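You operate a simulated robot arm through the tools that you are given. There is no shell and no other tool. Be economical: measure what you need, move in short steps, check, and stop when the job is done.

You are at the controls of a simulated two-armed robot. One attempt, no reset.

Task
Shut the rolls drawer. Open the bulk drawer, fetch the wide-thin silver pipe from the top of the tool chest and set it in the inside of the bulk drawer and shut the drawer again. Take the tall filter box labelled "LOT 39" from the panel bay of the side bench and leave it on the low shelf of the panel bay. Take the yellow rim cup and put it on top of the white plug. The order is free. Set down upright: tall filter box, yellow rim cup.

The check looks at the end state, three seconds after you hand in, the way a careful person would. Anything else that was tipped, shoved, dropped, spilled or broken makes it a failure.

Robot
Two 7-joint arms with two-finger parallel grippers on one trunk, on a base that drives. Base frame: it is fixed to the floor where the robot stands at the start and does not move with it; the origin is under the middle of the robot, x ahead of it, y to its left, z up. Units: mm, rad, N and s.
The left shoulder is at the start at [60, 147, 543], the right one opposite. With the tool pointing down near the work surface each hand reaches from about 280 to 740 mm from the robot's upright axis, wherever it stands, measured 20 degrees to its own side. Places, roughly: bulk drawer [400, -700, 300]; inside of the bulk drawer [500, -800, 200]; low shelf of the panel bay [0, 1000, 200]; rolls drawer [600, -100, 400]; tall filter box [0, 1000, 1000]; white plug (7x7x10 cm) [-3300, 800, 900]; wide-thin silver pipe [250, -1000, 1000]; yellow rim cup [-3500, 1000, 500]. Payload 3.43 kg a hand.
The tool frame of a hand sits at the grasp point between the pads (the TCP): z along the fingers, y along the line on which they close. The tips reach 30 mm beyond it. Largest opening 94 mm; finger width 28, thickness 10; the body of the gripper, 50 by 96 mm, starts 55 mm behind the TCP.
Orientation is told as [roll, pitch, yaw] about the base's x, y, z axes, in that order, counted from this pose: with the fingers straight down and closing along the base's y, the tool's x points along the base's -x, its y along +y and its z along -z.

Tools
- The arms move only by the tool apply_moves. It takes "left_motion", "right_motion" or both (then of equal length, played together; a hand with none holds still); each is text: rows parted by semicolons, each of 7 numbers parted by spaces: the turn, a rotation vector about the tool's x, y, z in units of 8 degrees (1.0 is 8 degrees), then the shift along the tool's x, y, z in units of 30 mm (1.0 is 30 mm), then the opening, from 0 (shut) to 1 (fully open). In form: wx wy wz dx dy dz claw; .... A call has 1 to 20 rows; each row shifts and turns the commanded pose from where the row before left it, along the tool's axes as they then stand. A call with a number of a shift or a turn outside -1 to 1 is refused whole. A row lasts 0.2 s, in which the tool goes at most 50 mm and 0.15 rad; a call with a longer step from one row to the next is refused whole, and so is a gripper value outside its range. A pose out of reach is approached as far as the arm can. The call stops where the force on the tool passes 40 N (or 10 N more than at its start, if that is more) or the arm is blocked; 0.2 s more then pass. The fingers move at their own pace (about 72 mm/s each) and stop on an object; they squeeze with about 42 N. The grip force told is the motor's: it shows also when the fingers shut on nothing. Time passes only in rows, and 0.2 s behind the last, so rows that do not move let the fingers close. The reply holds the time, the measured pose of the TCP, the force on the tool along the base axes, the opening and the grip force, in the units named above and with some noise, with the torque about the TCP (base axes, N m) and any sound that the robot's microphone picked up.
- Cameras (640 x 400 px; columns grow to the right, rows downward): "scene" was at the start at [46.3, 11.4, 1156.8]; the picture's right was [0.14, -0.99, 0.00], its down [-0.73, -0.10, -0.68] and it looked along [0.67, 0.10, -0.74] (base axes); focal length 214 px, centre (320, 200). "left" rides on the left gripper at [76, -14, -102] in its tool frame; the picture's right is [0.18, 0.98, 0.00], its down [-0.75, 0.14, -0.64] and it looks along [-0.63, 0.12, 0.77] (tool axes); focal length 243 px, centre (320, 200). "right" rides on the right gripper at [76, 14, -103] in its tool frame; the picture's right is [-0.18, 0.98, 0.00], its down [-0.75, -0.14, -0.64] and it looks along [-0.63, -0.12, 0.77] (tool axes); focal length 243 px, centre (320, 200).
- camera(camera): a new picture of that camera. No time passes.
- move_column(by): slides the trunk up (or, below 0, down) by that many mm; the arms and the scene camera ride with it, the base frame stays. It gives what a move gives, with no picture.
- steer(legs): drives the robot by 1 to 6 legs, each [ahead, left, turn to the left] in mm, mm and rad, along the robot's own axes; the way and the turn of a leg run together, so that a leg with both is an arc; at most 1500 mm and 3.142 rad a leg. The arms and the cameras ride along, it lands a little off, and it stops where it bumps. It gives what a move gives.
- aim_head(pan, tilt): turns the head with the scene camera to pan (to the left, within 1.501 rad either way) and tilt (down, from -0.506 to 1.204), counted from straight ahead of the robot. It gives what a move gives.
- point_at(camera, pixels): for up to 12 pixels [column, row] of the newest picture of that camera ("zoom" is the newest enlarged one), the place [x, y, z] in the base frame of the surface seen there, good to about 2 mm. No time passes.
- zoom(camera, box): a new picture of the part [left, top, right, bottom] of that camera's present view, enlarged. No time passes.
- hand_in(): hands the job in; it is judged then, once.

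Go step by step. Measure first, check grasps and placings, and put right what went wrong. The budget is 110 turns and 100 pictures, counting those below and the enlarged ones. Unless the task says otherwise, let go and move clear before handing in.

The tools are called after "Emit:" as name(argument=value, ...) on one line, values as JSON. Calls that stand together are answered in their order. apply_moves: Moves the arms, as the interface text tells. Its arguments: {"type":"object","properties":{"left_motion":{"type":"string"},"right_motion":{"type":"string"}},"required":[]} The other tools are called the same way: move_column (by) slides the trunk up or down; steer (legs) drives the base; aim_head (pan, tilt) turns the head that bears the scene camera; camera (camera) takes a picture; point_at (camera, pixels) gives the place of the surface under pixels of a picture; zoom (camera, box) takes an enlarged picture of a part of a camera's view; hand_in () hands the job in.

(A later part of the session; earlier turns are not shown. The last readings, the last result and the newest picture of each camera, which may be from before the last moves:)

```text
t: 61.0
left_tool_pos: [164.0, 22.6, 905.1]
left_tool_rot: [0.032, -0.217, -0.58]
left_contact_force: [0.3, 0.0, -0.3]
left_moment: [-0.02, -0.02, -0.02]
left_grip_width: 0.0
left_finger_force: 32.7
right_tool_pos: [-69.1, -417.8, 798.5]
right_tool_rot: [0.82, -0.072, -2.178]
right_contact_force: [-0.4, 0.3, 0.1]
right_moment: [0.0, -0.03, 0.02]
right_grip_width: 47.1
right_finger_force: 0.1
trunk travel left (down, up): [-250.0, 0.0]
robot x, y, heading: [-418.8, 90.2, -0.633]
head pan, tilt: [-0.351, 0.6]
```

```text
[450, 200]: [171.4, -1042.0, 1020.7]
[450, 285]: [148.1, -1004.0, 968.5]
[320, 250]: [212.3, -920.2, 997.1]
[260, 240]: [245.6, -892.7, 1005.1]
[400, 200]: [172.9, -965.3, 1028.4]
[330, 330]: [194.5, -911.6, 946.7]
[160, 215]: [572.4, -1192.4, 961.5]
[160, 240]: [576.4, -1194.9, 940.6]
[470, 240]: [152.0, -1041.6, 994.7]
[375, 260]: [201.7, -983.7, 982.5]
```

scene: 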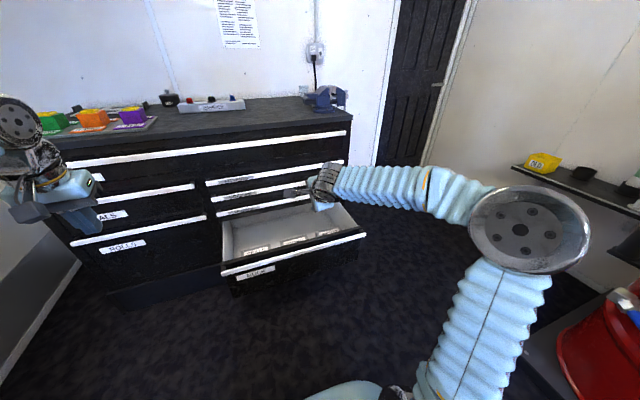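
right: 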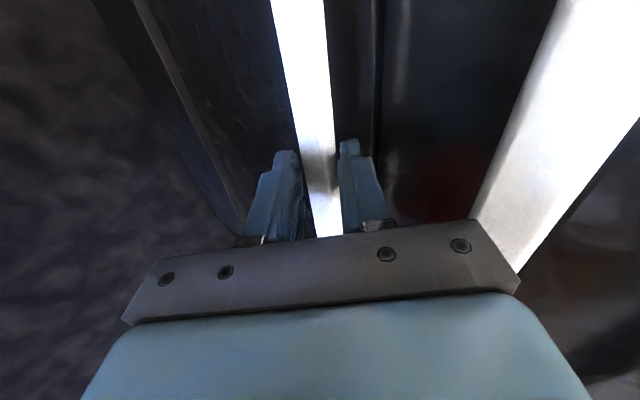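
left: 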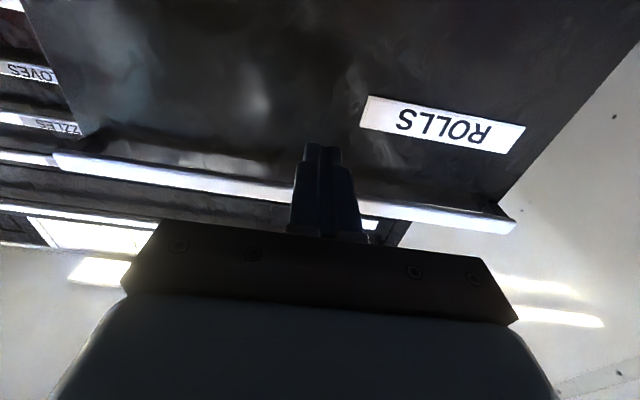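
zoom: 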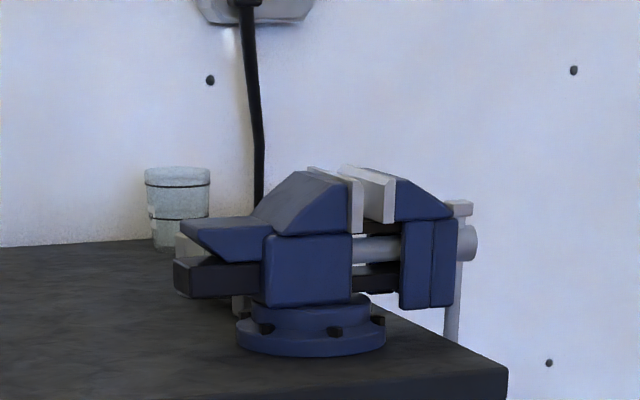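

The pipe may be behind the vise (pale bits at (190,245), (240,305) of the zoom). I'll restore the right hand to a fingers-down pose, then look from another place.

Emit:
apply_moves(right_motion="1 0 0 0 0 -0.5 0.5; 1 0 0 0 0 -0.5 0.5; 1 0 0 0 0 -0.5 0.5; 1 0 0 0 0 -0.5 0.5; 1 0 0 0 0 -0.5 0.5; 0.4 0 -0.6 0 0 0 0.5; 0 0 -1 0 0 0 0.5; 0 0 -1 0 0 0 0.5; 0 0 -1 0 0 0 0.5; 0 0 -1 0 0 0 0.5; 0 0 -1 0 0 0 0.5; 0 0 -1 0 0 0 0.5; 0 0 -1 0 0 0 0.5; 0 0 -1 0 0 0 0.5; 0 0 -1 0 0 0 0.5; 0 0 -1 0 0 0 0.5; 0 0 -0.65 0 0 0 0.5")

Emit:
point_at(camera="scene", pixels=[[540, 160], [630, 190], [515, 167], [420, 180], [335, 320], [230, 265], [350, 232], [600, 180]])

Emit:
camera(camera="scene")

```text
t: 64.7
left_tool_pos: [164.0, 23.0, 904.1]
left_tool_rot: [0.032, -0.217, -0.58]
left_contact_force: [-0.2, 0.1, -0.6]
left_moment: [0.0, -0.02, 0.0]
left_grip_width: 0.0
left_finger_force: 32.8
right_tool_pos: [-96.6, -392.6, 862.3]
right_tool_rot: [-0.073, -0.067, -0.602]
right_contact_force: [-0.2, -0.4, -0.3]
right_moment: [-0.01, -0.01, -0.02]
right_grip_width: 46.9
right_finger_force: 0.0
trunk travel left (down, up): [-250.0, 0.0]
robot x, y, heading: [-421.1, 97.5, -0.632]
head pan, tilt: [-0.351, 0.6]
```

```text
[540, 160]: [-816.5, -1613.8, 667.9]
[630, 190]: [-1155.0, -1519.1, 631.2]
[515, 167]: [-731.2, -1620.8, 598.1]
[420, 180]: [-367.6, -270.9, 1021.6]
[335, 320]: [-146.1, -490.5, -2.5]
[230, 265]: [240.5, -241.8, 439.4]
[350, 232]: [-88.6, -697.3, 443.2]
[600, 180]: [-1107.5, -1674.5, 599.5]
```

```text
72 pictures are left
```

scene: 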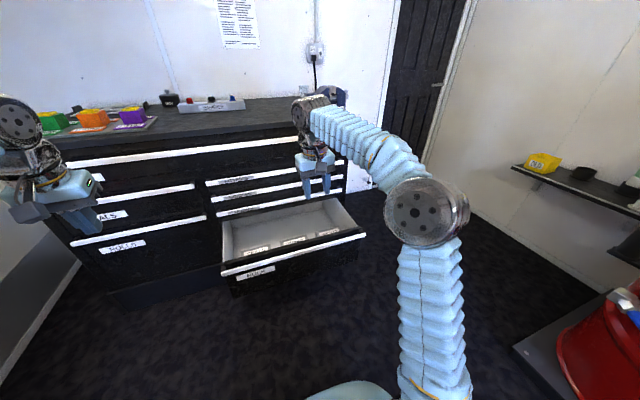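

I'll check the clearance of the red-bucket table on the right before strafing.

Emit:
point_at(camera="scene", pixels=[[516, 346], [560, 390], [600, 297], [580, 320], [610, 250], [345, 150], [290, 248], [260, 225]])

Emit:
aim_head(pan=-1.3, tilt=0.75)

Emit:
camera(camera="scene")

```text
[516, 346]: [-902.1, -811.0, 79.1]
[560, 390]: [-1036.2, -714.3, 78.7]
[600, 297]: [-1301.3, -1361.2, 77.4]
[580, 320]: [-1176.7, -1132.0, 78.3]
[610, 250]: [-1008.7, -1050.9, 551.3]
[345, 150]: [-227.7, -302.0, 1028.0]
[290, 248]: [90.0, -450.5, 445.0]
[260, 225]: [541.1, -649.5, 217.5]
```

```text
t: 65.9
left_tool_pos: [164.3, 23.6, 904.8]
left_tool_rot: [0.03, -0.216, -0.581]
left_contact_force: [0.0, 0.4, 0.1]
left_moment: [-0.01, -0.04, 0.02]
left_grip_width: 0.0
left_finger_force: 32.6
right_tool_pos: [-97.8, -392.3, 862.0]
right_tool_rot: [-0.073, -0.066, -0.604]
right_contact_force: [1.2, 0.0, 0.2]
right_moment: [0.04, 0.0, 0.0]
right_grip_width: 47.2
right_finger_force: 0.0
trunk travel left (down, up): [-250.0, 0.0]
robot x, y, heading: [-420.6, 95.5, -0.629]
head pan, tilt: [-1.3, 0.75]
```

```text
71 pictures are left
```

scene: 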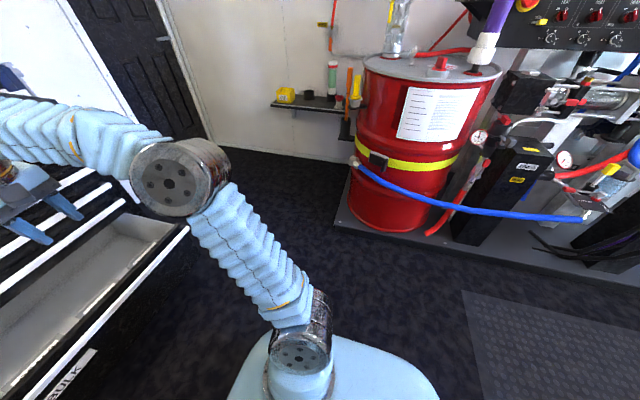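

There is room to the right. Strafe right 500 mm and view the vise from there.

Emit:
steer(legs=[[0, -550, 0]])

Emit:
aim_head(pan=-0.1, tilt=0.3)

Emit:
camera(camera="scene")

```text
t: 69.0
left_tool_pos: [-157.9, -418.0, 905.6]
left_tool_rot: [0.032, -0.215, -0.586]
left_contact_force: [0.4, 0.4, 0.3]
left_moment: [0.01, 0.0, 0.0]
left_grip_width: 0.1
left_finger_force: 33.1
right_tool_pos: [-422.9, -833.4, 861.8]
right_tool_rot: [-0.075, -0.065, -0.609]
right_contact_force: [-0.2, 0.4, -0.5]
right_moment: [0.04, -0.02, 0.03]
right_grip_width: 46.8
right_finger_force: 0.1
trunk travel left (down, up): [-250.0, 0.0]
robot x, y, heading: [-742.4, -343.7, -0.633]
head pan, tilt: [-1.3, 0.75]
```

```text
t: 70.4
left_tool_pos: [-159.0, -418.9, 904.0]
left_tool_rot: [0.031, -0.215, -0.587]
left_contact_force: [-0.3, 0.7, 1.0]
left_moment: [-0.02, 0.0, 0.01]
left_grip_width: 0.0
left_finger_force: 33.4
right_tool_pos: [-423.1, -832.2, 862.0]
right_tool_rot: [-0.074, -0.067, -0.609]
right_contact_force: [1.0, -0.1, 0.0]
right_moment: [0.01, 0.01, -0.01]
right_grip_width: 46.9
right_finger_force: 0.0
trunk travel left (down, up): [-250.0, 0.0]
robot x, y, heading: [-743.2, -344.9, -0.63]
head pan, tilt: [-0.099, 0.3]
```

```text
70 pictures are left
```

scene: 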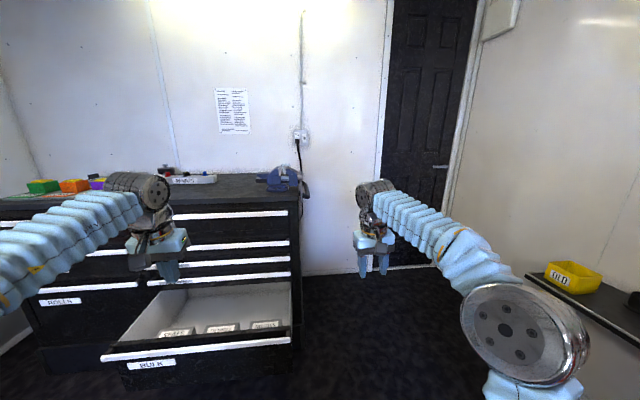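

Emit:
zoom(camera="scene", box=[240, 150, 320, 210])

Emit:
zoom(camera="scene", box=[0, 150, 240, 210])

```text
6.67 times, centred on (280, 180) of scene
```

zoom: 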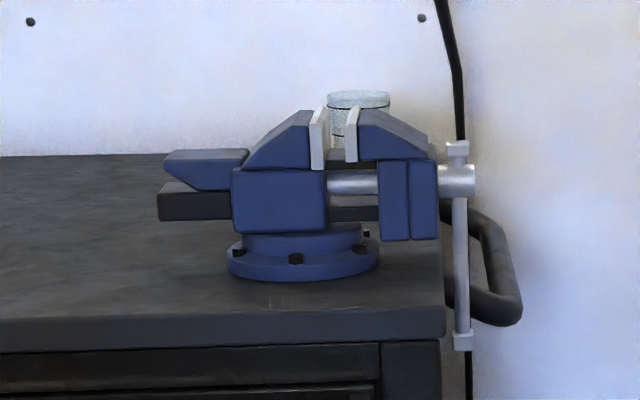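

```text
2.67 times, centred on (120, 180) of scene
```

zoom: 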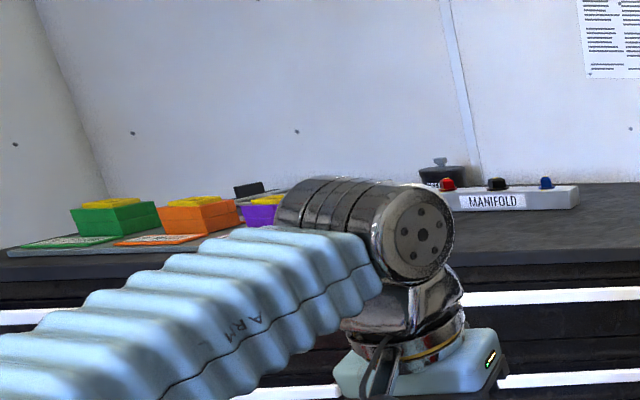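

The silver pipe isn't obvious; it must be behind the vise. Raise the right hand and drive forward 290 mm so its camera looks over the vise.

Emit:
apply_moves(right_motion="0 0 0 0 0 -1 0.5; 0 0 0 0 0 -1 0.5; 0 0 0 0 0 -1 0.5; 0 0 0 0 0 -1 0.5; 0 0 0 0 0 -1 0.5; 0 0 0 0 0 -1 0.5; 0 0 0 0 0 -1 0.5; 0 0 0 0 0 -1 0.5; 0 0 0 0 0 -1 0.5")

Emit:
steer(legs=[[290, 0, 0]])

Emit:
camera(camera="right")

Emit:
camera(camera="scene")

```text
t: 72.4
left_tool_pos: [-159.5, -418.3, 904.7]
left_tool_rot: [0.032, -0.216, -0.587]
left_contact_force: [-0.2, -0.4, 1.2]
left_moment: [-0.01, 0.03, 0.01]
left_grip_width: 0.0
left_finger_force: 33.4
right_tool_pos: [-440.0, -812.4, 964.6]
right_tool_rot: [-0.073, -0.069, -0.608]
right_contact_force: [0.2, 0.7, -0.7]
right_moment: [0.02, 0.01, 0.01]
right_grip_width: 47.1
right_finger_force: 0.0
right hand out of reach, approached as far as the arm can: row 3, 4, 5, 6, 7, 8, 9
trunk travel left (down, up): [-250.0, 0.0]
robot x, y, heading: [-743.7, -347.0, -0.64]
head pan, tilt: [-0.099, 0.3]
```

```text
t: 74.4
left_tool_pos: [73.6, -592.8, 904.7]
left_tool_rot: [0.032, -0.218, -0.588]
left_contact_force: [-0.2, -0.3, 0.1]
left_moment: [0.03, 0.02, 0.02]
left_grip_width: 0.0
left_finger_force: 32.9
right_tool_pos: [-207.1, -986.2, 965.1]
right_tool_rot: [-0.073, -0.069, -0.611]
right_contact_force: [0.3, 0.0, -0.1]
right_moment: [0.01, 0.01, -0.02]
right_grip_width: 47.0
right_finger_force: 0.0
trunk travel left (down, up): [-250.0, 0.0]
robot x, y, heading: [-514.8, -517.9, -0.638]
head pan, tilt: [-0.099, 0.3]
```

```text
67 pictures are left
```

right: 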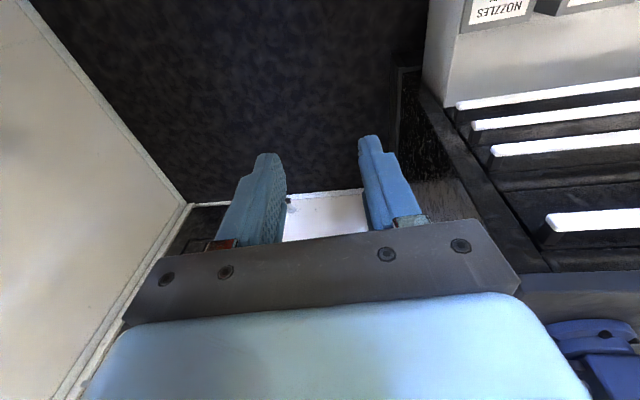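

```text
66 pictures are left
```

scene: 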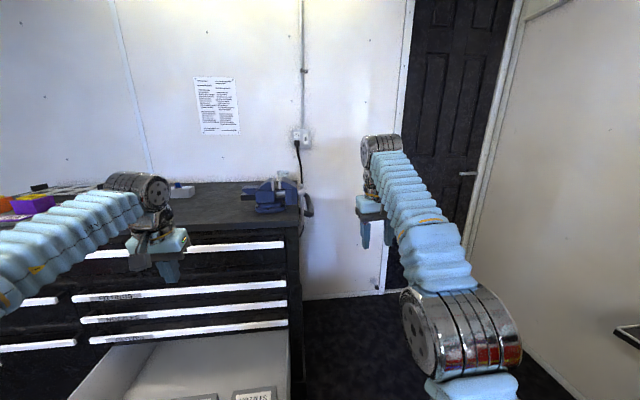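

Emit:
zoom(camera="scene", box=[220, 160, 320, 235])

```text
5.33 times, centred on (270, 198) of scene
```

zoom: 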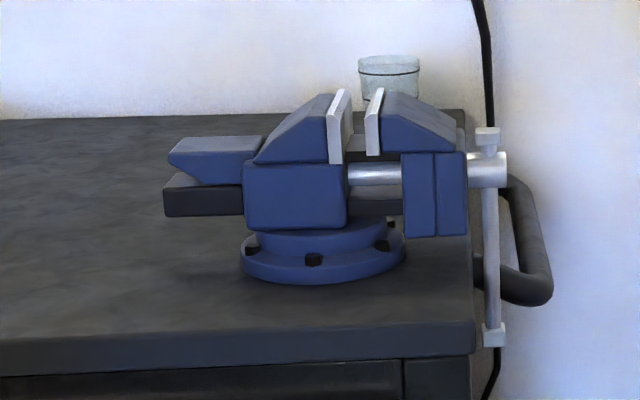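

Emit:
point_at(camera="zoom", pixels=[[390, 60], [390, 85], [365, 75], [415, 75], [300, 120], [310, 190], [345, 130], [375, 120], [440, 200], [470, 110], [100, 130], [470, 340]])

```text
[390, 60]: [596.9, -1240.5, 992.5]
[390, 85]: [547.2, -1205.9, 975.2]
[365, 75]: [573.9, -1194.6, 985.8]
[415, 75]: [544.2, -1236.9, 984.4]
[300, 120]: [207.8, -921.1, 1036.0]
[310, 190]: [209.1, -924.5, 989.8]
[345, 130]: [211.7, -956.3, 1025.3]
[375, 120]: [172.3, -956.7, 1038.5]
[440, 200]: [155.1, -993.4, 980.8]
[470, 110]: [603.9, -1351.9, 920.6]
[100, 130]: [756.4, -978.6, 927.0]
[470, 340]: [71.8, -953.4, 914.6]
```

The chest top is at z≈925; the pipe must be hidden behind the vise (≈(250,-1000)). I'll raise the left hand and move it forward over the chest to look with its camera.

Emit:
apply_moves(left_motion="0 0 0 0 0 -1 0; 0 0 0 0 0 -1 0; 0 0 0 0 0 -1 0; 0 0 0 0 0 -1 0; 0 0 0 0 0 -1 0; 0 0 0 0 0 -1 0; 0 0 0 -0.8 0 -0.4 0; 0 0 0 -0.8 0 0 0; 0 0 0 -0.8 0 0 0; 0 0 0 -0.8 0 0 0; 0 0 0 -0.8 0 0 0; 0 0 0 -0.8 0 0 0")

Emit:
camera(camera="left")

```text
t: 77.0
left_tool_pos: [76.1, -631.6, 988.2]
left_tool_rot: [0.033, -0.219, -0.586]
left_contact_force: [0.1, 0.4, 0.2]
left_moment: [0.0, -0.01, 0.02]
left_grip_width: 0.0
left_finger_force: 32.8
left hand out of reach, approached as far as the arm can: row 4, 5, 6, 7, 8, 9, 10, 11, 12
right_tool_pos: [-208.2, -985.3, 965.0]
right_tool_rot: [-0.073, -0.068, -0.611]
right_contact_force: [0.1, 0.8, 0.2]
right_moment: [-0.01, 0.04, 0.02]
right_grip_width: 46.8
right_finger_force: 0.2
trunk travel left (down, up): [-250.0, 0.0]
robot x, y, heading: [-507.7, -516.8, -0.64]
head pan, tilt: [-0.099, 0.3]
```

```text
64 pictures are left
```

left: 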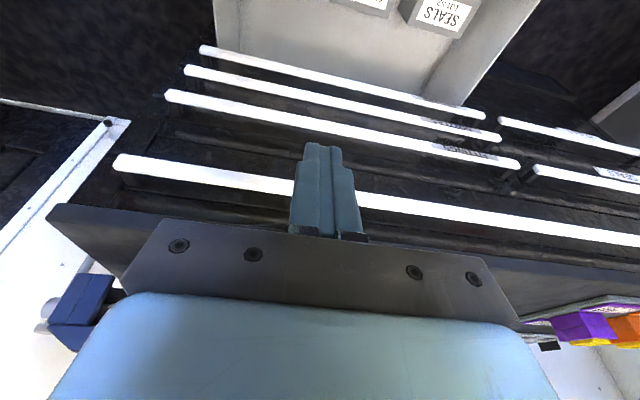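

The left arm can't go higher here. The pipe will be best reached from the right of the drawer; first I'll measure the base's size by looking straight down.

Emit:
aim_head(pan=-0.5, tilt=1.2)

Emit:
camera(camera="scene")

```text
t: 78.2
left_tool_pos: [76.1, -630.8, 988.3]
left_tool_rot: [0.034, -0.221, -0.586]
left_contact_force: [-0.8, -1.0, -0.3]
left_moment: [0.01, -0.01, -0.02]
left_grip_width: 0.0
left_finger_force: 32.4
right_tool_pos: [-207.6, -986.7, 964.0]
right_tool_rot: [-0.073, -0.068, -0.611]
right_contact_force: [0.2, 0.0, 0.5]
right_moment: [0.0, 0.02, -0.02]
right_grip_width: 46.9
right_finger_force: 0.2
trunk travel left (down, up): [-250.0, 0.0]
robot x, y, heading: [-512.1, -516.4, -0.642]
head pan, tilt: [-0.499, 1.201]
```

```text
63 pictures are left
```

scene: 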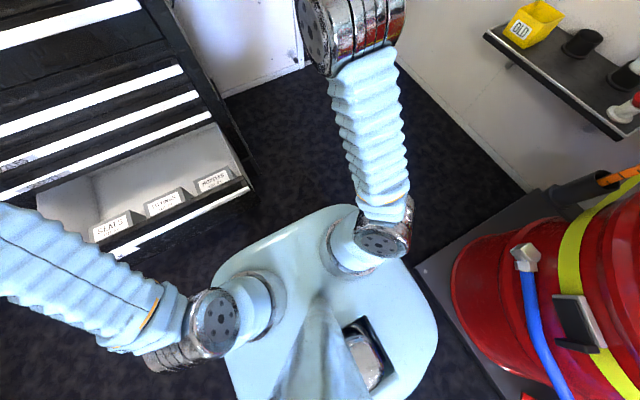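

Emit:
point_at(camera="scene", pixels=[[215, 280], [345, 206], [432, 300], [437, 345], [222, 335], [280, 235], [415, 270], [455, 265], [500, 255], [440, 185], [250, 190], [200, 190]])

```text
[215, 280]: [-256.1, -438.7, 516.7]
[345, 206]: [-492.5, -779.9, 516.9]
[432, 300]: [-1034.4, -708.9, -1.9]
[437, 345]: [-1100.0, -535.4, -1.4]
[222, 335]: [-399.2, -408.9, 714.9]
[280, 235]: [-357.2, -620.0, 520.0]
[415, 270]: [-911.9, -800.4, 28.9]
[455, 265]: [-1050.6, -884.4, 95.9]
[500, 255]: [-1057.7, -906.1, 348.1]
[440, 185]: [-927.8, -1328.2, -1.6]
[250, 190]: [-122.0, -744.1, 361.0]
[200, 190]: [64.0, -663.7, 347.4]
```

The body is about ±215 wide and 170 forward. Retract the left hand, then drive forward 130, right 290 and look from the right side of the vise.

Emit:
apply_moves(left_motion="0 0 0 1 0 0 0; 0 0 0 1 0 0 0; 0 0 0 1 0 0 0; 0 0 0 1 0 0 0; 0 0 0 1 0 0 0; 0 0 0 1 0 0 0")

Emit:
steer(legs=[[125, 0, 0.012], [0, -290, 0], [150, 0, 0]])

Emit:
aim_head(pan=0.5, tilt=0.5)

Emit:
camera(camera="scene")

```text
t: 79.6
left_tool_pos: [-69.7, -533.2, 947.2]
left_tool_rot: [0.032, -0.216, -0.588]
left_contact_force: [0.8, -1.4, -0.9]
left_moment: [-0.02, 0.03, -0.04]
left_grip_width: 0.1
left_finger_force: 32.8
right_tool_pos: [-207.9, -985.8, 964.2]
right_tool_rot: [-0.073, -0.067, -0.612]
right_contact_force: [-0.3, 0.6, 0.2]
right_moment: [0.04, -0.03, -0.01]
right_grip_width: 47.1
right_finger_force: 0.0
trunk travel left (down, up): [-250.0, 0.0]
robot x, y, heading: [-512.0, -517.7, -0.642]
head pan, tilt: [-0.499, 1.201]
```

```text
t: 83.5
left_tool_pos: [-12.9, -925.8, 947.3]
left_tool_rot: [0.032, -0.216, -0.578]
left_contact_force: [-0.6, 0.6, -0.3]
left_moment: [-0.02, -0.03, -0.01]
left_grip_width: 0.0
left_finger_force: 32.7
right_tool_pos: [-147.6, -1379.8, 964.7]
right_tool_rot: [-0.072, -0.071, -0.601]
right_contact_force: [0.1, -0.6, 0.8]
right_moment: [-0.02, 0.01, 0.01]
right_grip_width: 47.0
right_finger_force: 0.0
trunk travel left (down, up): [-250.0, 0.0]
robot x, y, heading: [-458.3, -914.6, -0.63]
head pan, tilt: [-0.499, 1.201]
```

```text
t: 84.7
left_tool_pos: [-14.6, -926.0, 948.2]
left_tool_rot: [0.033, -0.218, -0.577]
left_contact_force: [-0.7, -0.3, -0.6]
left_moment: [0.01, 0.01, 0.0]
left_grip_width: 0.0
left_finger_force: 32.8
right_tool_pos: [-148.0, -1379.8, 964.9]
right_tool_rot: [-0.073, -0.068, -0.6]
right_contact_force: [0.5, 0.4, 0.1]
right_moment: [-0.02, 0.04, 0.01]
right_grip_width: 47.2
right_finger_force: 0.0
trunk travel left (down, up): [-250.0, 0.0]
robot x, y, heading: [-455.7, -912.9, -0.631]
head pan, tilt: [0.499, 0.499]
```

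```text
62 pictures are left
```

scene: 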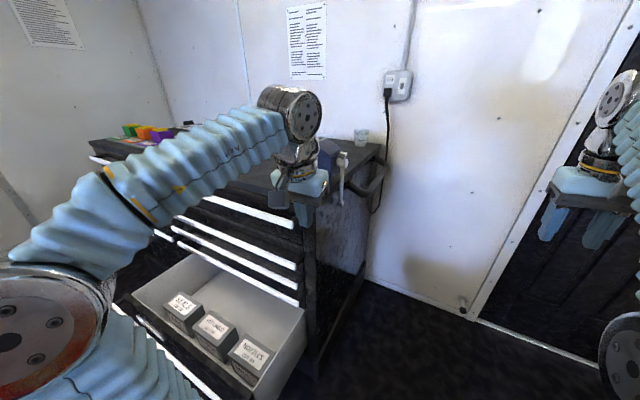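

The left hand blocks the vise; look through its own camera.

Emit:
camera(camera="left")

Emit:
zoom(camera="scene", box=[300, 110, 400, 190])

```text
61 pictures are left
```

left: 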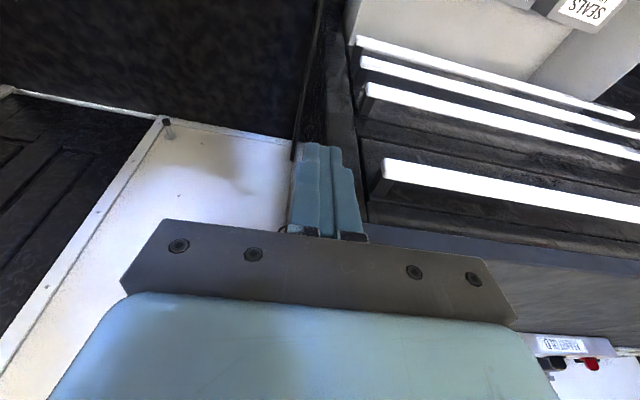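

```text
5.00 times, centred on (350, 150) of scene
```

zoom: 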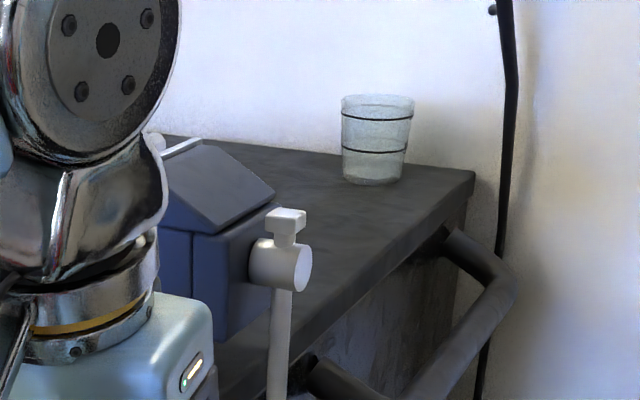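

Something pale is visible behind the vise at (155,140). Lower the left hand out of the view and look again.

Emit:
apply_moves(left_motion="0 1 0 0 0 1 0; 0 0.5 0 0 0 1 0; 0 0 0 0 0 1 0; 0 0 0 0 0 1 0; 0 0 0 0 0 1 0; 0 0 0 0 0 1 0; 0 0 0 0 0 1 0; 0 0 0 0 0 1 0; 0 0 0 0 0 1 0")

Emit:
zoom(camera="scene", box=[220, 90, 420, 215])

```text
t: 86.7
left_tool_pos: [0.7, -924.8, 678.8]
left_tool_rot: [0.031, -0.009, -0.571]
left_contact_force: [-0.5, -0.3, 0.1]
left_moment: [-0.01, 0.01, -0.01]
left_grip_width: 0.0
left_finger_force: 32.9
right_tool_pos: [-147.3, -1380.1, 965.2]
right_tool_rot: [-0.074, -0.066, -0.601]
right_contact_force: [-0.1, -0.4, -1.0]
right_moment: [0.01, 0.0, 0.0]
right_grip_width: 47.1
right_finger_force: 0.0
trunk travel left (down, up): [-250.0, 0.0]
robot x, y, heading: [-459.1, -918.3, -0.629]
head pan, tilt: [0.499, 0.499]
```

```text
3.20 times, centred on (320, 152) of scene
```

zoom: 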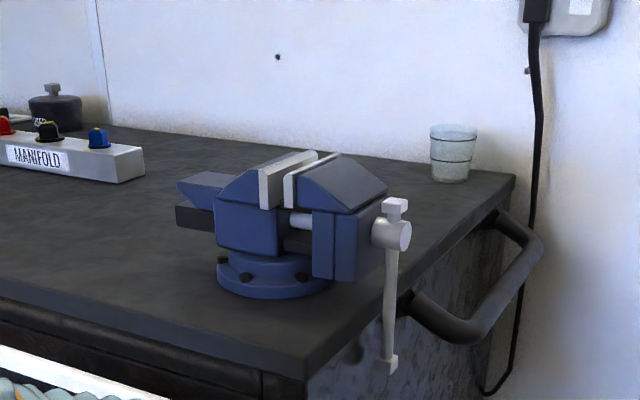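

The vise hides the spot from here. Go back and to the left to look behind the vise from the front-left.

Emit:
steer(legs=[[-200, 0, 0], [0, 800, 0]])

Emit:
aim_head(pan=-0.5, tilt=0.4)

Emit:
camera(camera="scene")

```text
t: 88.5
left_tool_pos: [-132.0, -799.9, 680.1]
left_tool_rot: [0.032, -0.008, -0.534]
left_contact_force: [-0.7, 0.0, -0.1]
left_moment: [0.04, 0.0, 0.0]
left_grip_width: 0.3
left_finger_force: 33.1
right_tool_pos: [-262.4, -1259.9, 964.9]
right_tool_rot: [-0.073, -0.069, -0.565]
right_contact_force: [1.1, -0.3, 0.1]
right_moment: [0.01, 0.0, -0.02]
right_grip_width: 46.8
right_finger_force: 0.1
trunk travel left (down, up): [-250.0, 0.0]
robot x, y, heading: [-582.4, -808.2, -0.589]
head pan, tilt: [0.499, 0.499]
stopped in leg 1: the robot was blocked; the commanded pose is now the measured one
```

```text
t: 89.8
left_tool_pos: [-130.8, -801.3, 678.5]
left_tool_rot: [0.03, -0.007, -0.534]
left_contact_force: [-1.0, -0.8, 0.3]
left_moment: [0.0, 0.03, 0.0]
left_grip_width: 0.0
left_finger_force: 32.9
right_tool_pos: [-261.8, -1261.1, 965.1]
right_tool_rot: [-0.073, -0.068, -0.564]
right_contact_force: [0.3, -0.6, -0.2]
right_moment: [-0.02, 0.03, 0.02]
right_grip_width: 47.1
right_finger_force: 0.0
trunk travel left (down, up): [-250.0, 0.0]
robot x, y, heading: [-586.4, -805.7, -0.593]
head pan, tilt: [-0.499, 0.4]
```

```text
58 pictures are left
```

scene: 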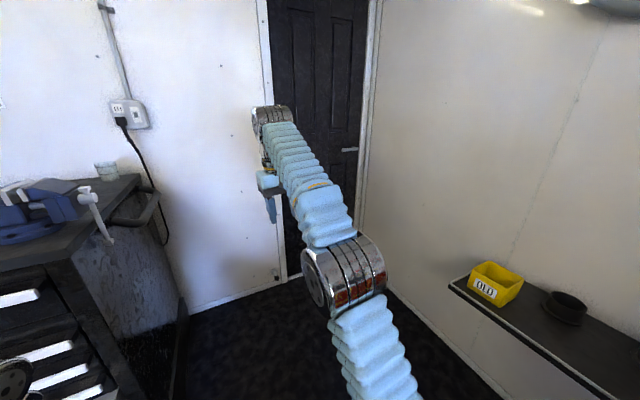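

The base touched the low platform behind. Nudge forward, square up, and strafe left.

Emit:
steer(legs=[[25, 0, 0], [0, 300, -0.035], [0, 560, 0]])

Emit:
aim_head(pan=-0.6, tilt=0.35)

Emit:
camera(camera="scene")

```text
t: 95.2
left_tool_pos: [396.3, -111.2, 680.5]
left_tool_rot: [0.031, -0.006, -0.561]
left_contact_force: [-0.7, -0.5, 0.1]
left_moment: [-0.04, -0.01, 0.01]
left_grip_width: 0.0
left_finger_force: 33.0
right_tool_pos: [254.7, -567.0, 964.3]
right_tool_rot: [-0.072, -0.066, -0.592]
right_contact_force: [-0.2, 0.0, 0.0]
right_moment: [-0.01, -0.02, -0.04]
right_grip_width: 47.1
right_finger_force: 0.0
trunk travel left (down, up): [-250.0, 0.0]
robot x, y, heading: [-58.0, -105.7, -0.626]
head pan, tilt: [-0.499, 0.4]
```

```text
t: 95.8
left_tool_pos: [397.4, -111.0, 678.1]
left_tool_rot: [0.032, -0.005, -0.563]
left_contact_force: [0.0, -0.3, 0.3]
left_moment: [0.04, -0.03, 0.01]
left_grip_width: 0.0
left_finger_force: 32.5
right_tool_pos: [253.8, -567.1, 965.0]
right_tool_rot: [-0.073, -0.067, -0.591]
right_contact_force: [0.2, 0.7, 0.3]
right_moment: [0.04, -0.01, 0.0]
right_grip_width: 47.1
right_finger_force: 0.1
trunk travel left (down, up): [-250.0, 0.0]
robot x, y, heading: [-58.7, -104.9, -0.62]
head pan, tilt: [-0.6, 0.351]
```

```text
57 pictures are left
```

scene: 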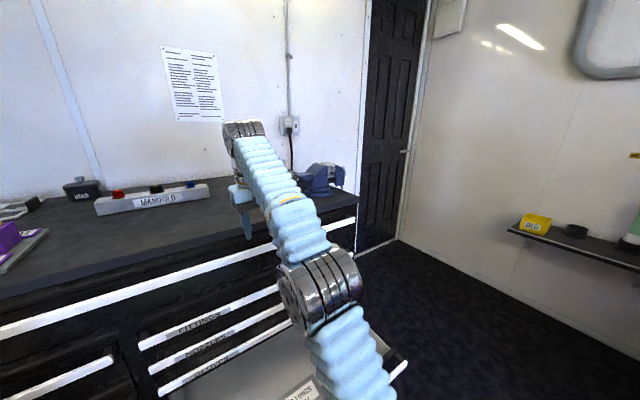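

Emit:
zoom(camera="scene", box=[270, 140, 360, 210])

Emit:
camera(camera="right")

```text
5.71 times, centred on (315, 175) of scene
```

zoom: 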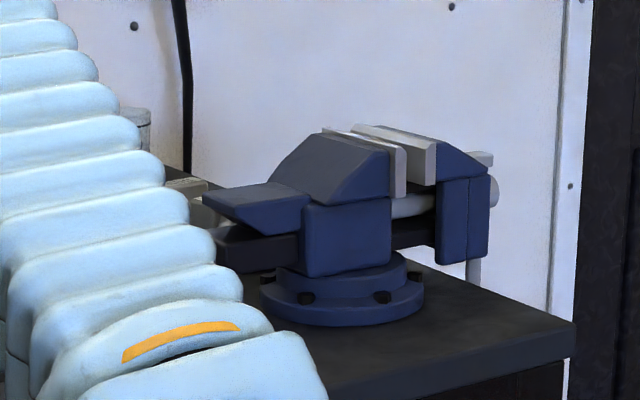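

```text
55 pictures are left
```

right: 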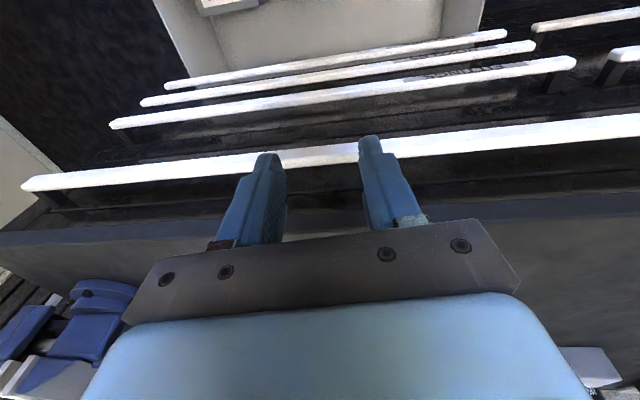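

A pale object shows at (190,185) just left of the horn. Strafe left 200 to uncover it.

Emit:
steer(legs=[[0, 230, 0]])

Emit:
zoom(camera="scene", box=[240, 140, 380, 230])

```text
t: 97.6
left_tool_pos: [531.7, 75.5, 678.5]
left_tool_rot: [0.031, -0.007, -0.565]
left_contact_force: [0.9, 0.6, 0.8]
left_moment: [0.01, 0.01, 0.01]
left_grip_width: 0.0
left_finger_force: 33.1
right_tool_pos: [387.3, -380.2, 965.7]
right_tool_rot: [-0.074, -0.067, -0.595]
right_contact_force: [0.1, 0.5, -0.2]
right_moment: [0.02, 0.0, 0.02]
right_grip_width: 47.1
right_finger_force: 0.0
trunk travel left (down, up): [-250.0, 0.0]
robot x, y, heading: [76.9, 83.7, -0.625]
head pan, tilt: [-0.6, 0.351]
```

```text
4.44 times, centred on (310, 185) of scene
```

zoom: 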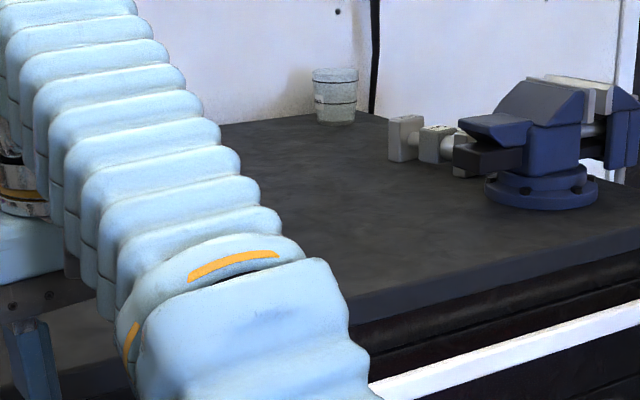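

Two pale pieces appear at (405,137) and (437,142). Zoom closer and measure.

Emit:
zoom(camera="scene", box=[318, 155, 382, 195])

Emit:
point_at(camera="zoom", pixels=[[80, 120], [80, 160], [110, 120], [170, 105], [165, 140], [200, 140], [130, 130], [230, 130], [80, 95], [100, 165], [55, 130], [210, 155]])

```text
10.00 times, centred on (350, 175) of scene
```

zoom: 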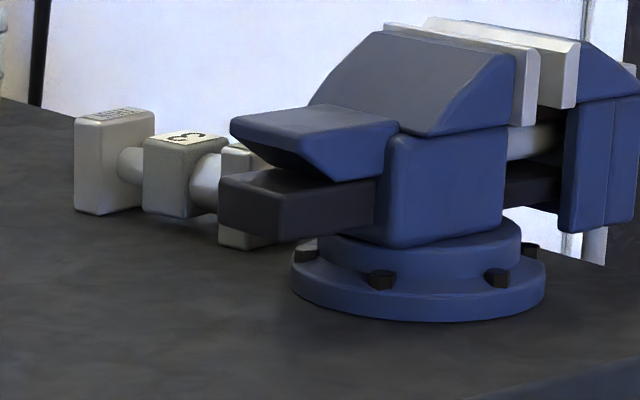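

```text
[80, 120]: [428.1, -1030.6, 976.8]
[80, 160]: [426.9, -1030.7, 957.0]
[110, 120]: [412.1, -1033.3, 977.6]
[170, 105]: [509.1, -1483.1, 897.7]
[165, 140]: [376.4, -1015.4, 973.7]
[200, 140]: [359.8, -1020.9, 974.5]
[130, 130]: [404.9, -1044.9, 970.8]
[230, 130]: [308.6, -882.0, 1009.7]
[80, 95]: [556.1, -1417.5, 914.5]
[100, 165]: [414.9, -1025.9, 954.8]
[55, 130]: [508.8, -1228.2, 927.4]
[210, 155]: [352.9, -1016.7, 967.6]
```

It is a pipe with end flanges and a centre hub lying behind the vise. Measure more points for its axis.

Emit:
point_at(camera="zoom", pixels=[[115, 115], [185, 137], [235, 235], [238, 153], [200, 185], [180, 200], [100, 205], [185, 220], [145, 175], [230, 245], [260, 150], [150, 112]])

```text
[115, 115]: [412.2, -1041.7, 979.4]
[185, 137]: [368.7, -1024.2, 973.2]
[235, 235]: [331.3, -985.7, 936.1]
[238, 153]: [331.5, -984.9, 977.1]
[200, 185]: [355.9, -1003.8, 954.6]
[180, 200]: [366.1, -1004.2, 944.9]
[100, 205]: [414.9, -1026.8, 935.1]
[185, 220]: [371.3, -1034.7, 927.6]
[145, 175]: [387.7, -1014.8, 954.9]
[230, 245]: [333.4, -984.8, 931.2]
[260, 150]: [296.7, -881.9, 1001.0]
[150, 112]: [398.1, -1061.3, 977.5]
```

The pipe lies with its hub at about (368,-1024), axis mostly along the chest depth, ~115 mm long. Reach it from the right side of the chest: retract both hands, drive right, and turn to face the chest's side.

Emit:
apply_moves(left_motion="0 0 0 1 0 -0.5 0; 0 0 0 1 0 -0.5 0; 0 0 0 1 0 -0.5 0; 0 0 0 1 0 -0.5 0; 0 0 0 1 0 -0.5 0; 0 0 0 1 0 -0.5 0; 0 0 0 1 0 -0.5 0", right_motion="0 0 0 1 0 0 0.5; 0 0 0 1 0 0 0.5; 0 0 0 1 0 0 0.5; 0 0 0 1 0 0 0.5; 0 0 0 1 0 0 0.5; 0 0 0 1 0 0 0.5; 0 0 0 0 0 0 0.9")

Emit:
steer(legs=[[40, 0, 0], [0, -580, 0], [0, -560, 0]])

```text
t: 99.2
left_tool_pos: [355.1, 185.8, 784.3]
left_tool_rot: [0.031, -0.006, -0.565]
left_contact_force: [0.2, -0.5, -0.2]
left_moment: [-0.01, 0.0, 0.01]
left_grip_width: 0.0
left_finger_force: 32.9
right_tool_pos: [238.6, -277.1, 953.7]
right_tool_rot: [-0.075, -0.069, -0.596]
right_contact_force: [0.3, -0.8, -0.1]
right_moment: [0.01, -0.01, 0.0]
right_grip_width: 84.4
right_finger_force: 0.0
trunk travel left (down, up): [-250.0, 0.0]
robot x, y, heading: [75.1, 83.7, -0.625]
head pan, tilt: [-0.6, 0.351]
```

```text
t: 105.9
left_tool_pos: [-297.1, -784.3, 784.1]
left_tool_rot: [0.032, -0.006, -0.582]
left_contact_force: [-0.3, 0.1, 0.8]
left_moment: [0.02, 0.0, -0.03]
left_grip_width: 0.0
left_finger_force: 32.7
right_tool_pos: [-418.9, -1246.1, 952.5]
right_tool_rot: [-0.074, -0.067, -0.612]
right_contact_force: [-0.6, 0.8, -0.1]
right_moment: [0.05, 0.03, -0.02]
right_grip_width: 84.7
right_finger_force: 0.0
trunk travel left (down, up): [-250.0, 0.0]
robot x, y, heading: [-573.8, -882.0, -0.641]
head pan, tilt: [-0.6, 0.351]
```

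Emit:
steer(legs=[[90, 0, 0], [0, 0, 1.584]])

Emit:
aim_head(pan=-0.5, tilt=0.5)

Emit:
camera(camera="scene")

```text
t: 110.8
left_tool_pos: [-604.6, -656.6, 784.2]
left_tool_rot: [0.032, -0.006, 1.004]
left_contact_force: [-0.6, -0.9, 0.1]
left_moment: [0.01, 0.0, 0.0]
left_grip_width: 0.0
left_finger_force: 33.4
right_tool_pos: [-142.2, -774.1, 952.6]
right_tool_rot: [-0.075, -0.067, 0.974]
right_contact_force: [0.2, 0.2, 0.3]
right_moment: [0.0, 0.0, 0.02]
right_grip_width: 84.5
right_finger_force: 0.1
trunk travel left (down, up): [-250.0, 0.0]
robot x, y, heading: [-505.6, -935.4, 0.947]
head pan, tilt: [-0.6, 0.351]
```

```text
t: 111.5
left_tool_pos: [-604.7, -658.4, 783.0]
left_tool_rot: [0.032, -0.007, 1.003]
left_contact_force: [-0.1, -0.4, -0.1]
left_moment: [-0.02, 0.0, 0.0]
left_grip_width: 0.0
left_finger_force: 32.3
right_tool_pos: [-141.8, -772.8, 953.6]
right_tool_rot: [-0.073, -0.068, 0.974]
right_contact_force: [0.4, -0.1, -0.5]
right_moment: [-0.03, -0.02, 0.0]
right_grip_width: 84.6
right_finger_force: 0.1
trunk travel left (down, up): [-250.0, 0.0]
robot x, y, heading: [-504.1, -936.3, 0.948]
head pan, tilt: [-0.499, 0.499]
```

```text
52 pictures are left
```

scene: 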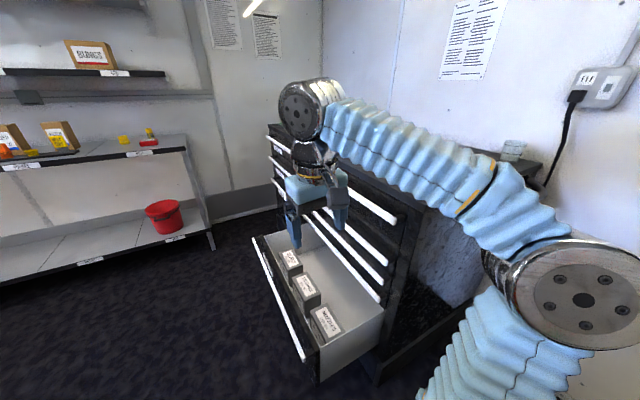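

Facing the chest's side. Back off 110, strafe right 560 (towards the wall), then look again.

Emit:
point_at(camera="scene", pixels=[[580, 250], [630, 290], [540, 300], [480, 180], [600, 30], [520, 145], [430, 250], [400, 235]])

Emit:
steer(legs=[[-110, 0, 0], [0, -300, 0], [0, -250, 0]])

Emit:
camera(camera="scene")

Emit:
camera(camera="right")

```text
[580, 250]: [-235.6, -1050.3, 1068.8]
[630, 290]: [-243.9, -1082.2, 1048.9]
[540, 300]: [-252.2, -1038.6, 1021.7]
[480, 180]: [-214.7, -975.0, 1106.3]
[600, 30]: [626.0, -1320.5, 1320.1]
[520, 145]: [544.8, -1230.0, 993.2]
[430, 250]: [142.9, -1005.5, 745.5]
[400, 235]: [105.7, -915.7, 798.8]
```

```text
t: 115.8
left_tool_pos: [-223.5, -1068.9, 782.0]
left_tool_rot: [0.033, -0.007, 1.004]
left_contact_force: [0.2, -0.1, 0.1]
left_moment: [0.01, 0.0, 0.0]
left_grip_width: 0.1
left_finger_force: 32.8
right_tool_pos: [239.4, -1186.5, 953.4]
right_tool_rot: [-0.073, -0.067, 0.974]
right_contact_force: [-0.6, 0.5, -0.1]
right_moment: [0.03, -0.04, 0.02]
right_grip_width: 84.8
right_finger_force: 0.0
trunk travel left (down, up): [-250.0, 0.0]
robot x, y, heading: [-120.8, -1346.2, 0.95]
head pan, tilt: [-0.499, 0.499]
```

```text
51 pictures are left
```

scene: 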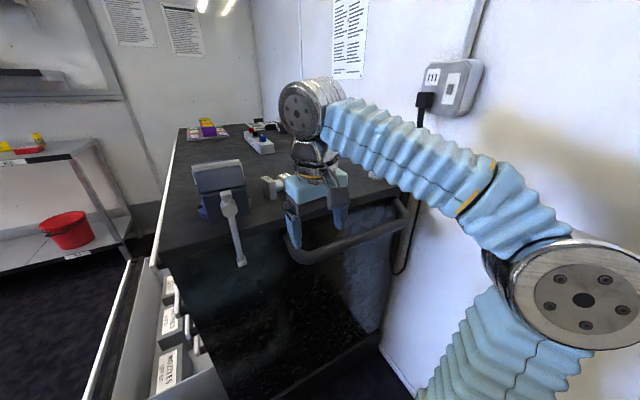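

```text
50 pictures are left
```

right: 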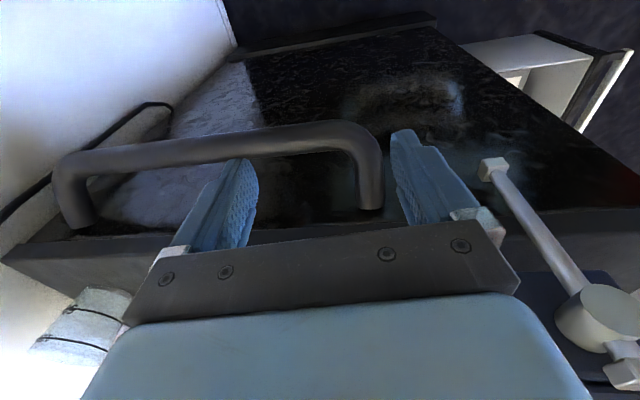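

Now the pipe is visible near (272,185), left of the hand. Zoom and measure.

Emit:
zoom(camera="scene", box=[235, 155, 315, 205])

Emit:
point_at(camera="zoom", pixels=[[265, 150], [300, 155], [330, 190], [230, 200], [250, 240], [280, 245], [345, 170], [310, 230], [370, 140], [360, 175], [225, 170], [300, 210]])

```text
8.00 times, centred on (275, 180) of scene
```

zoom: 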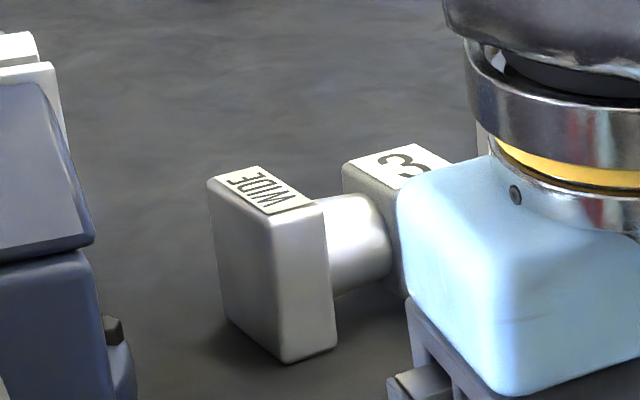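

```text
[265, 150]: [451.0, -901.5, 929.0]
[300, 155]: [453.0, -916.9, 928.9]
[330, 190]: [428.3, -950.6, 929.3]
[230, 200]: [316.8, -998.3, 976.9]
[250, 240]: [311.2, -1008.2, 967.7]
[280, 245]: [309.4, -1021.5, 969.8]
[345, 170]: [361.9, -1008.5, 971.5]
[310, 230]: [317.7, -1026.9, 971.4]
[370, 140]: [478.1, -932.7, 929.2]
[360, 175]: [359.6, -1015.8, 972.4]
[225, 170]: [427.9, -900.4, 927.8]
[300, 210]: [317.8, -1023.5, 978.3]
```

The pipe is labelled "WIDE 3" – it's the right one. Hub ≈ (367,-1025), top z 978; I'll raise and level the hand and rotate it +76° about its axis so it closes across the pipe.

Emit:
apply_moves(right_motion="-0.52 0.48 0 0 0 -0.6 0.9; 0 0 0 0 0 -0.6 0.9; 0 0 0 0 0 -0.6 0.9; 0 0 0 0 0 -0.6 0.9; 0 0 0.95 0 0 0 0.9; 0 0 0.95 0 0 0 0.9; 0 0 0.95 0 0 0 0.9; 0 0 0.95 0 0 0 0.9; 0 0 0.95 0 0 0 0.9; 0 0 0.95 0 0 0 0.9; 0 0 0.95 0 0 0 0.9; 0 0 0.95 0 0 0 0.9; 0 0 0.95 0 0 0 0.9; 0 0 0.95 0 0 0 0.9")

Emit:
camera(camera="scene")

```text
t: 118.8
left_tool_pos: [-224.2, -1068.8, 784.5]
left_tool_rot: [0.033, -0.007, 1.004]
left_contact_force: [0.2, -0.1, -0.2]
left_moment: [0.0, -0.03, -0.02]
left_grip_width: 0.2
left_finger_force: 32.6
right_tool_pos: [248.3, -1203.4, 994.3]
right_tool_rot: [0.032, 0.023, -0.28]
right_contact_force: [-0.3, -0.7, 0.1]
right_moment: [0.02, 0.0, -0.01]
right_grip_width: 84.8
right_finger_force: 0.0
right hand out of reach, approached as far as the arm can: row 2, 3, 4, 5
trunk travel left (down, up): [-250.0, 0.0]
robot x, y, heading: [-125.1, -1347.2, 0.946]
head pan, tilt: [-0.499, 0.499]
```

```text
48 pictures are left
```

scene: 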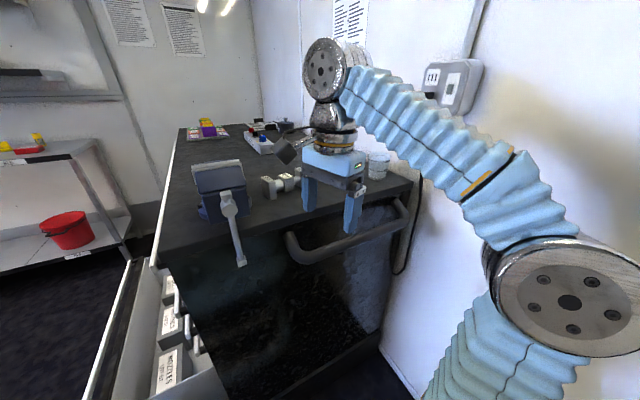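

The hand is level at z≈994 (tips 964), too low to pass over the hub (978), so I'll come in along the pipe axis from the wall side with the fingers straddling it. First measure the handrail clearance.

Emit:
point_at(camera="scene", pixels=[[295, 250], [345, 245], [400, 215], [237, 262], [228, 210], [373, 165], [565, 240], [630, 275], [260, 250]])

Emit:
zoom(camera="scene", box=[250, 150, 330, 210])

Emit:
point_at(camera="zoom", pixels=[[130, 205], [165, 240], [205, 215], [240, 210], [280, 195], [300, 180], [320, 165], [350, 150], [370, 140], [160, 290], [250, 175], [290, 170]])

```text
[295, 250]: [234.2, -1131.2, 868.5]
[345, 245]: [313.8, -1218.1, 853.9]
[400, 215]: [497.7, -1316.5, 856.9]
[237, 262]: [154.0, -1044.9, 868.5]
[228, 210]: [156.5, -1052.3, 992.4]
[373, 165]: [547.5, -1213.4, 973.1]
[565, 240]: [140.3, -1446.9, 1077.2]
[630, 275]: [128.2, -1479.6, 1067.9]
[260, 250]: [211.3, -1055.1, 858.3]
```

```text
6.67 times, centred on (290, 180) of scene
```

zoom: 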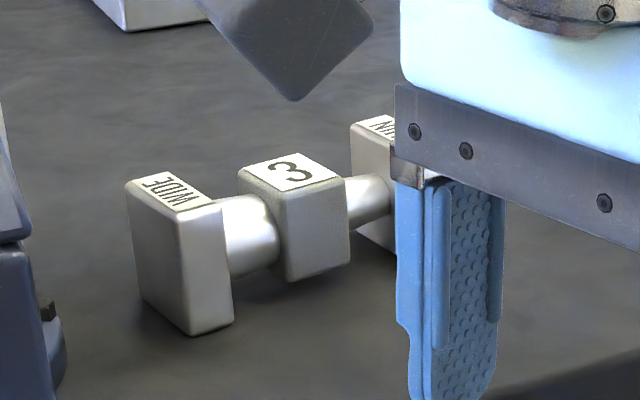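

```text
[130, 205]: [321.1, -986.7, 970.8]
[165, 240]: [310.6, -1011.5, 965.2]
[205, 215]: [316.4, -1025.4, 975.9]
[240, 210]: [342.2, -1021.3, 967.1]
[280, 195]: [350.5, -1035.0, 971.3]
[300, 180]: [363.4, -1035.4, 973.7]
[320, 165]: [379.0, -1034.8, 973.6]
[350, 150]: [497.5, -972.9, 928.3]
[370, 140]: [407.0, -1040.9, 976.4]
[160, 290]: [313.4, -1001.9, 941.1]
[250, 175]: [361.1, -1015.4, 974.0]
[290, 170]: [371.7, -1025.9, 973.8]
```

Hub centre top ≈ (369,-1027), ~30 mm wide, axis direction (0.934,-0.357). Drive 130 ahead and 65 to the right.

Emit:
steer(legs=[[0, -65, 0], [130, 0, 0]])

Emit:
apply_moves(right_motion="0.2 -0.1 0.55 0 0 0 0.95; 0 0 0 -0.5 0 0 0.95; 0 0 0 -0.5 0 0 0.95")

```text
t: 120.7
left_tool_pos: [-94.6, -1000.8, 783.2]
left_tool_rot: [0.032, -0.006, 1.003]
left_contact_force: [-0.5, 0.4, -0.8]
left_moment: [0.0, -0.03, 0.0]
left_grip_width: 0.1
left_finger_force: 33.4
right_tool_pos: [376.2, -1135.3, 993.6]
right_tool_rot: [0.03, 0.023, -0.279]
right_contact_force: [-0.9, -0.4, 0.0]
right_moment: [0.04, -0.02, 0.02]
right_grip_width: 84.8
right_finger_force: 0.1
trunk travel left (down, up): [-250.0, 0.0]
robot x, y, heading: [9.4, -1278.2, 0.943]
head pan, tilt: [-0.499, 0.499]
```

```text
t: 121.5
left_tool_pos: [-93.4, -1001.2, 783.8]
left_tool_rot: [0.032, -0.007, 1.003]
left_contact_force: [-0.6, 0.5, -0.2]
left_moment: [0.03, 0.04, -0.02]
left_grip_width: 0.0
left_finger_force: 33.0
right_tool_pos: [406.3, -1150.4, 994.1]
right_tool_rot: [0.003, 0.011, -0.353]
right_contact_force: [-0.2, 0.2, -0.2]
right_moment: [0.01, 0.05, 0.01]
right_grip_width: 89.1
right_finger_force: 0.1
right hand out of reach, approached as far as the arm can: row 1
trunk travel left (down, up): [-250.0, 0.0]
robot x, y, heading: [9.2, -1280.4, 0.943]
head pan, tilt: [-0.499, 0.499]
```

Emit:
apply_moves(right_motion="0 0 0 -0.8 0 0.1 1; 0 0 0 0 0.7 0.1 1; 0 0 0 0 0.7 0.1 1; 0 0 0 0 0.7 0.2 1; 0 0 0 0 0.7 0.2 1; 0 0 0 0 0.63 0.1 1; 0 0 0 0 0 0 1")

Emit:
camera(camera="right")

```text
t: 123.1
left_tool_pos: [-94.6, -1000.5, 783.9]
left_tool_rot: [0.031, -0.007, 1.003]
left_contact_force: [0.0, -0.2, 0.2]
left_moment: [0.01, 0.03, 0.02]
left_grip_width: 0.1
left_finger_force: 32.9
right_tool_pos: [463.5, -1061.6, 970.7]
right_tool_rot: [0.001, 0.009, -0.356]
right_contact_force: [0.9, 0.6, -0.3]
right_moment: [0.0, 0.02, 0.01]
right_grip_width: 94.0
right_finger_force: 0.1
trunk travel left (down, up): [-250.0, 0.0]
robot x, y, heading: [4.8, -1279.5, 0.946]
head pan, tilt: [-0.499, 0.499]
```

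```text
46 pictures are left
```

right: 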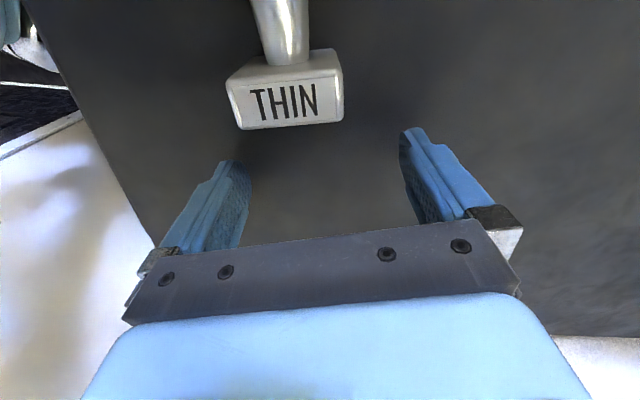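

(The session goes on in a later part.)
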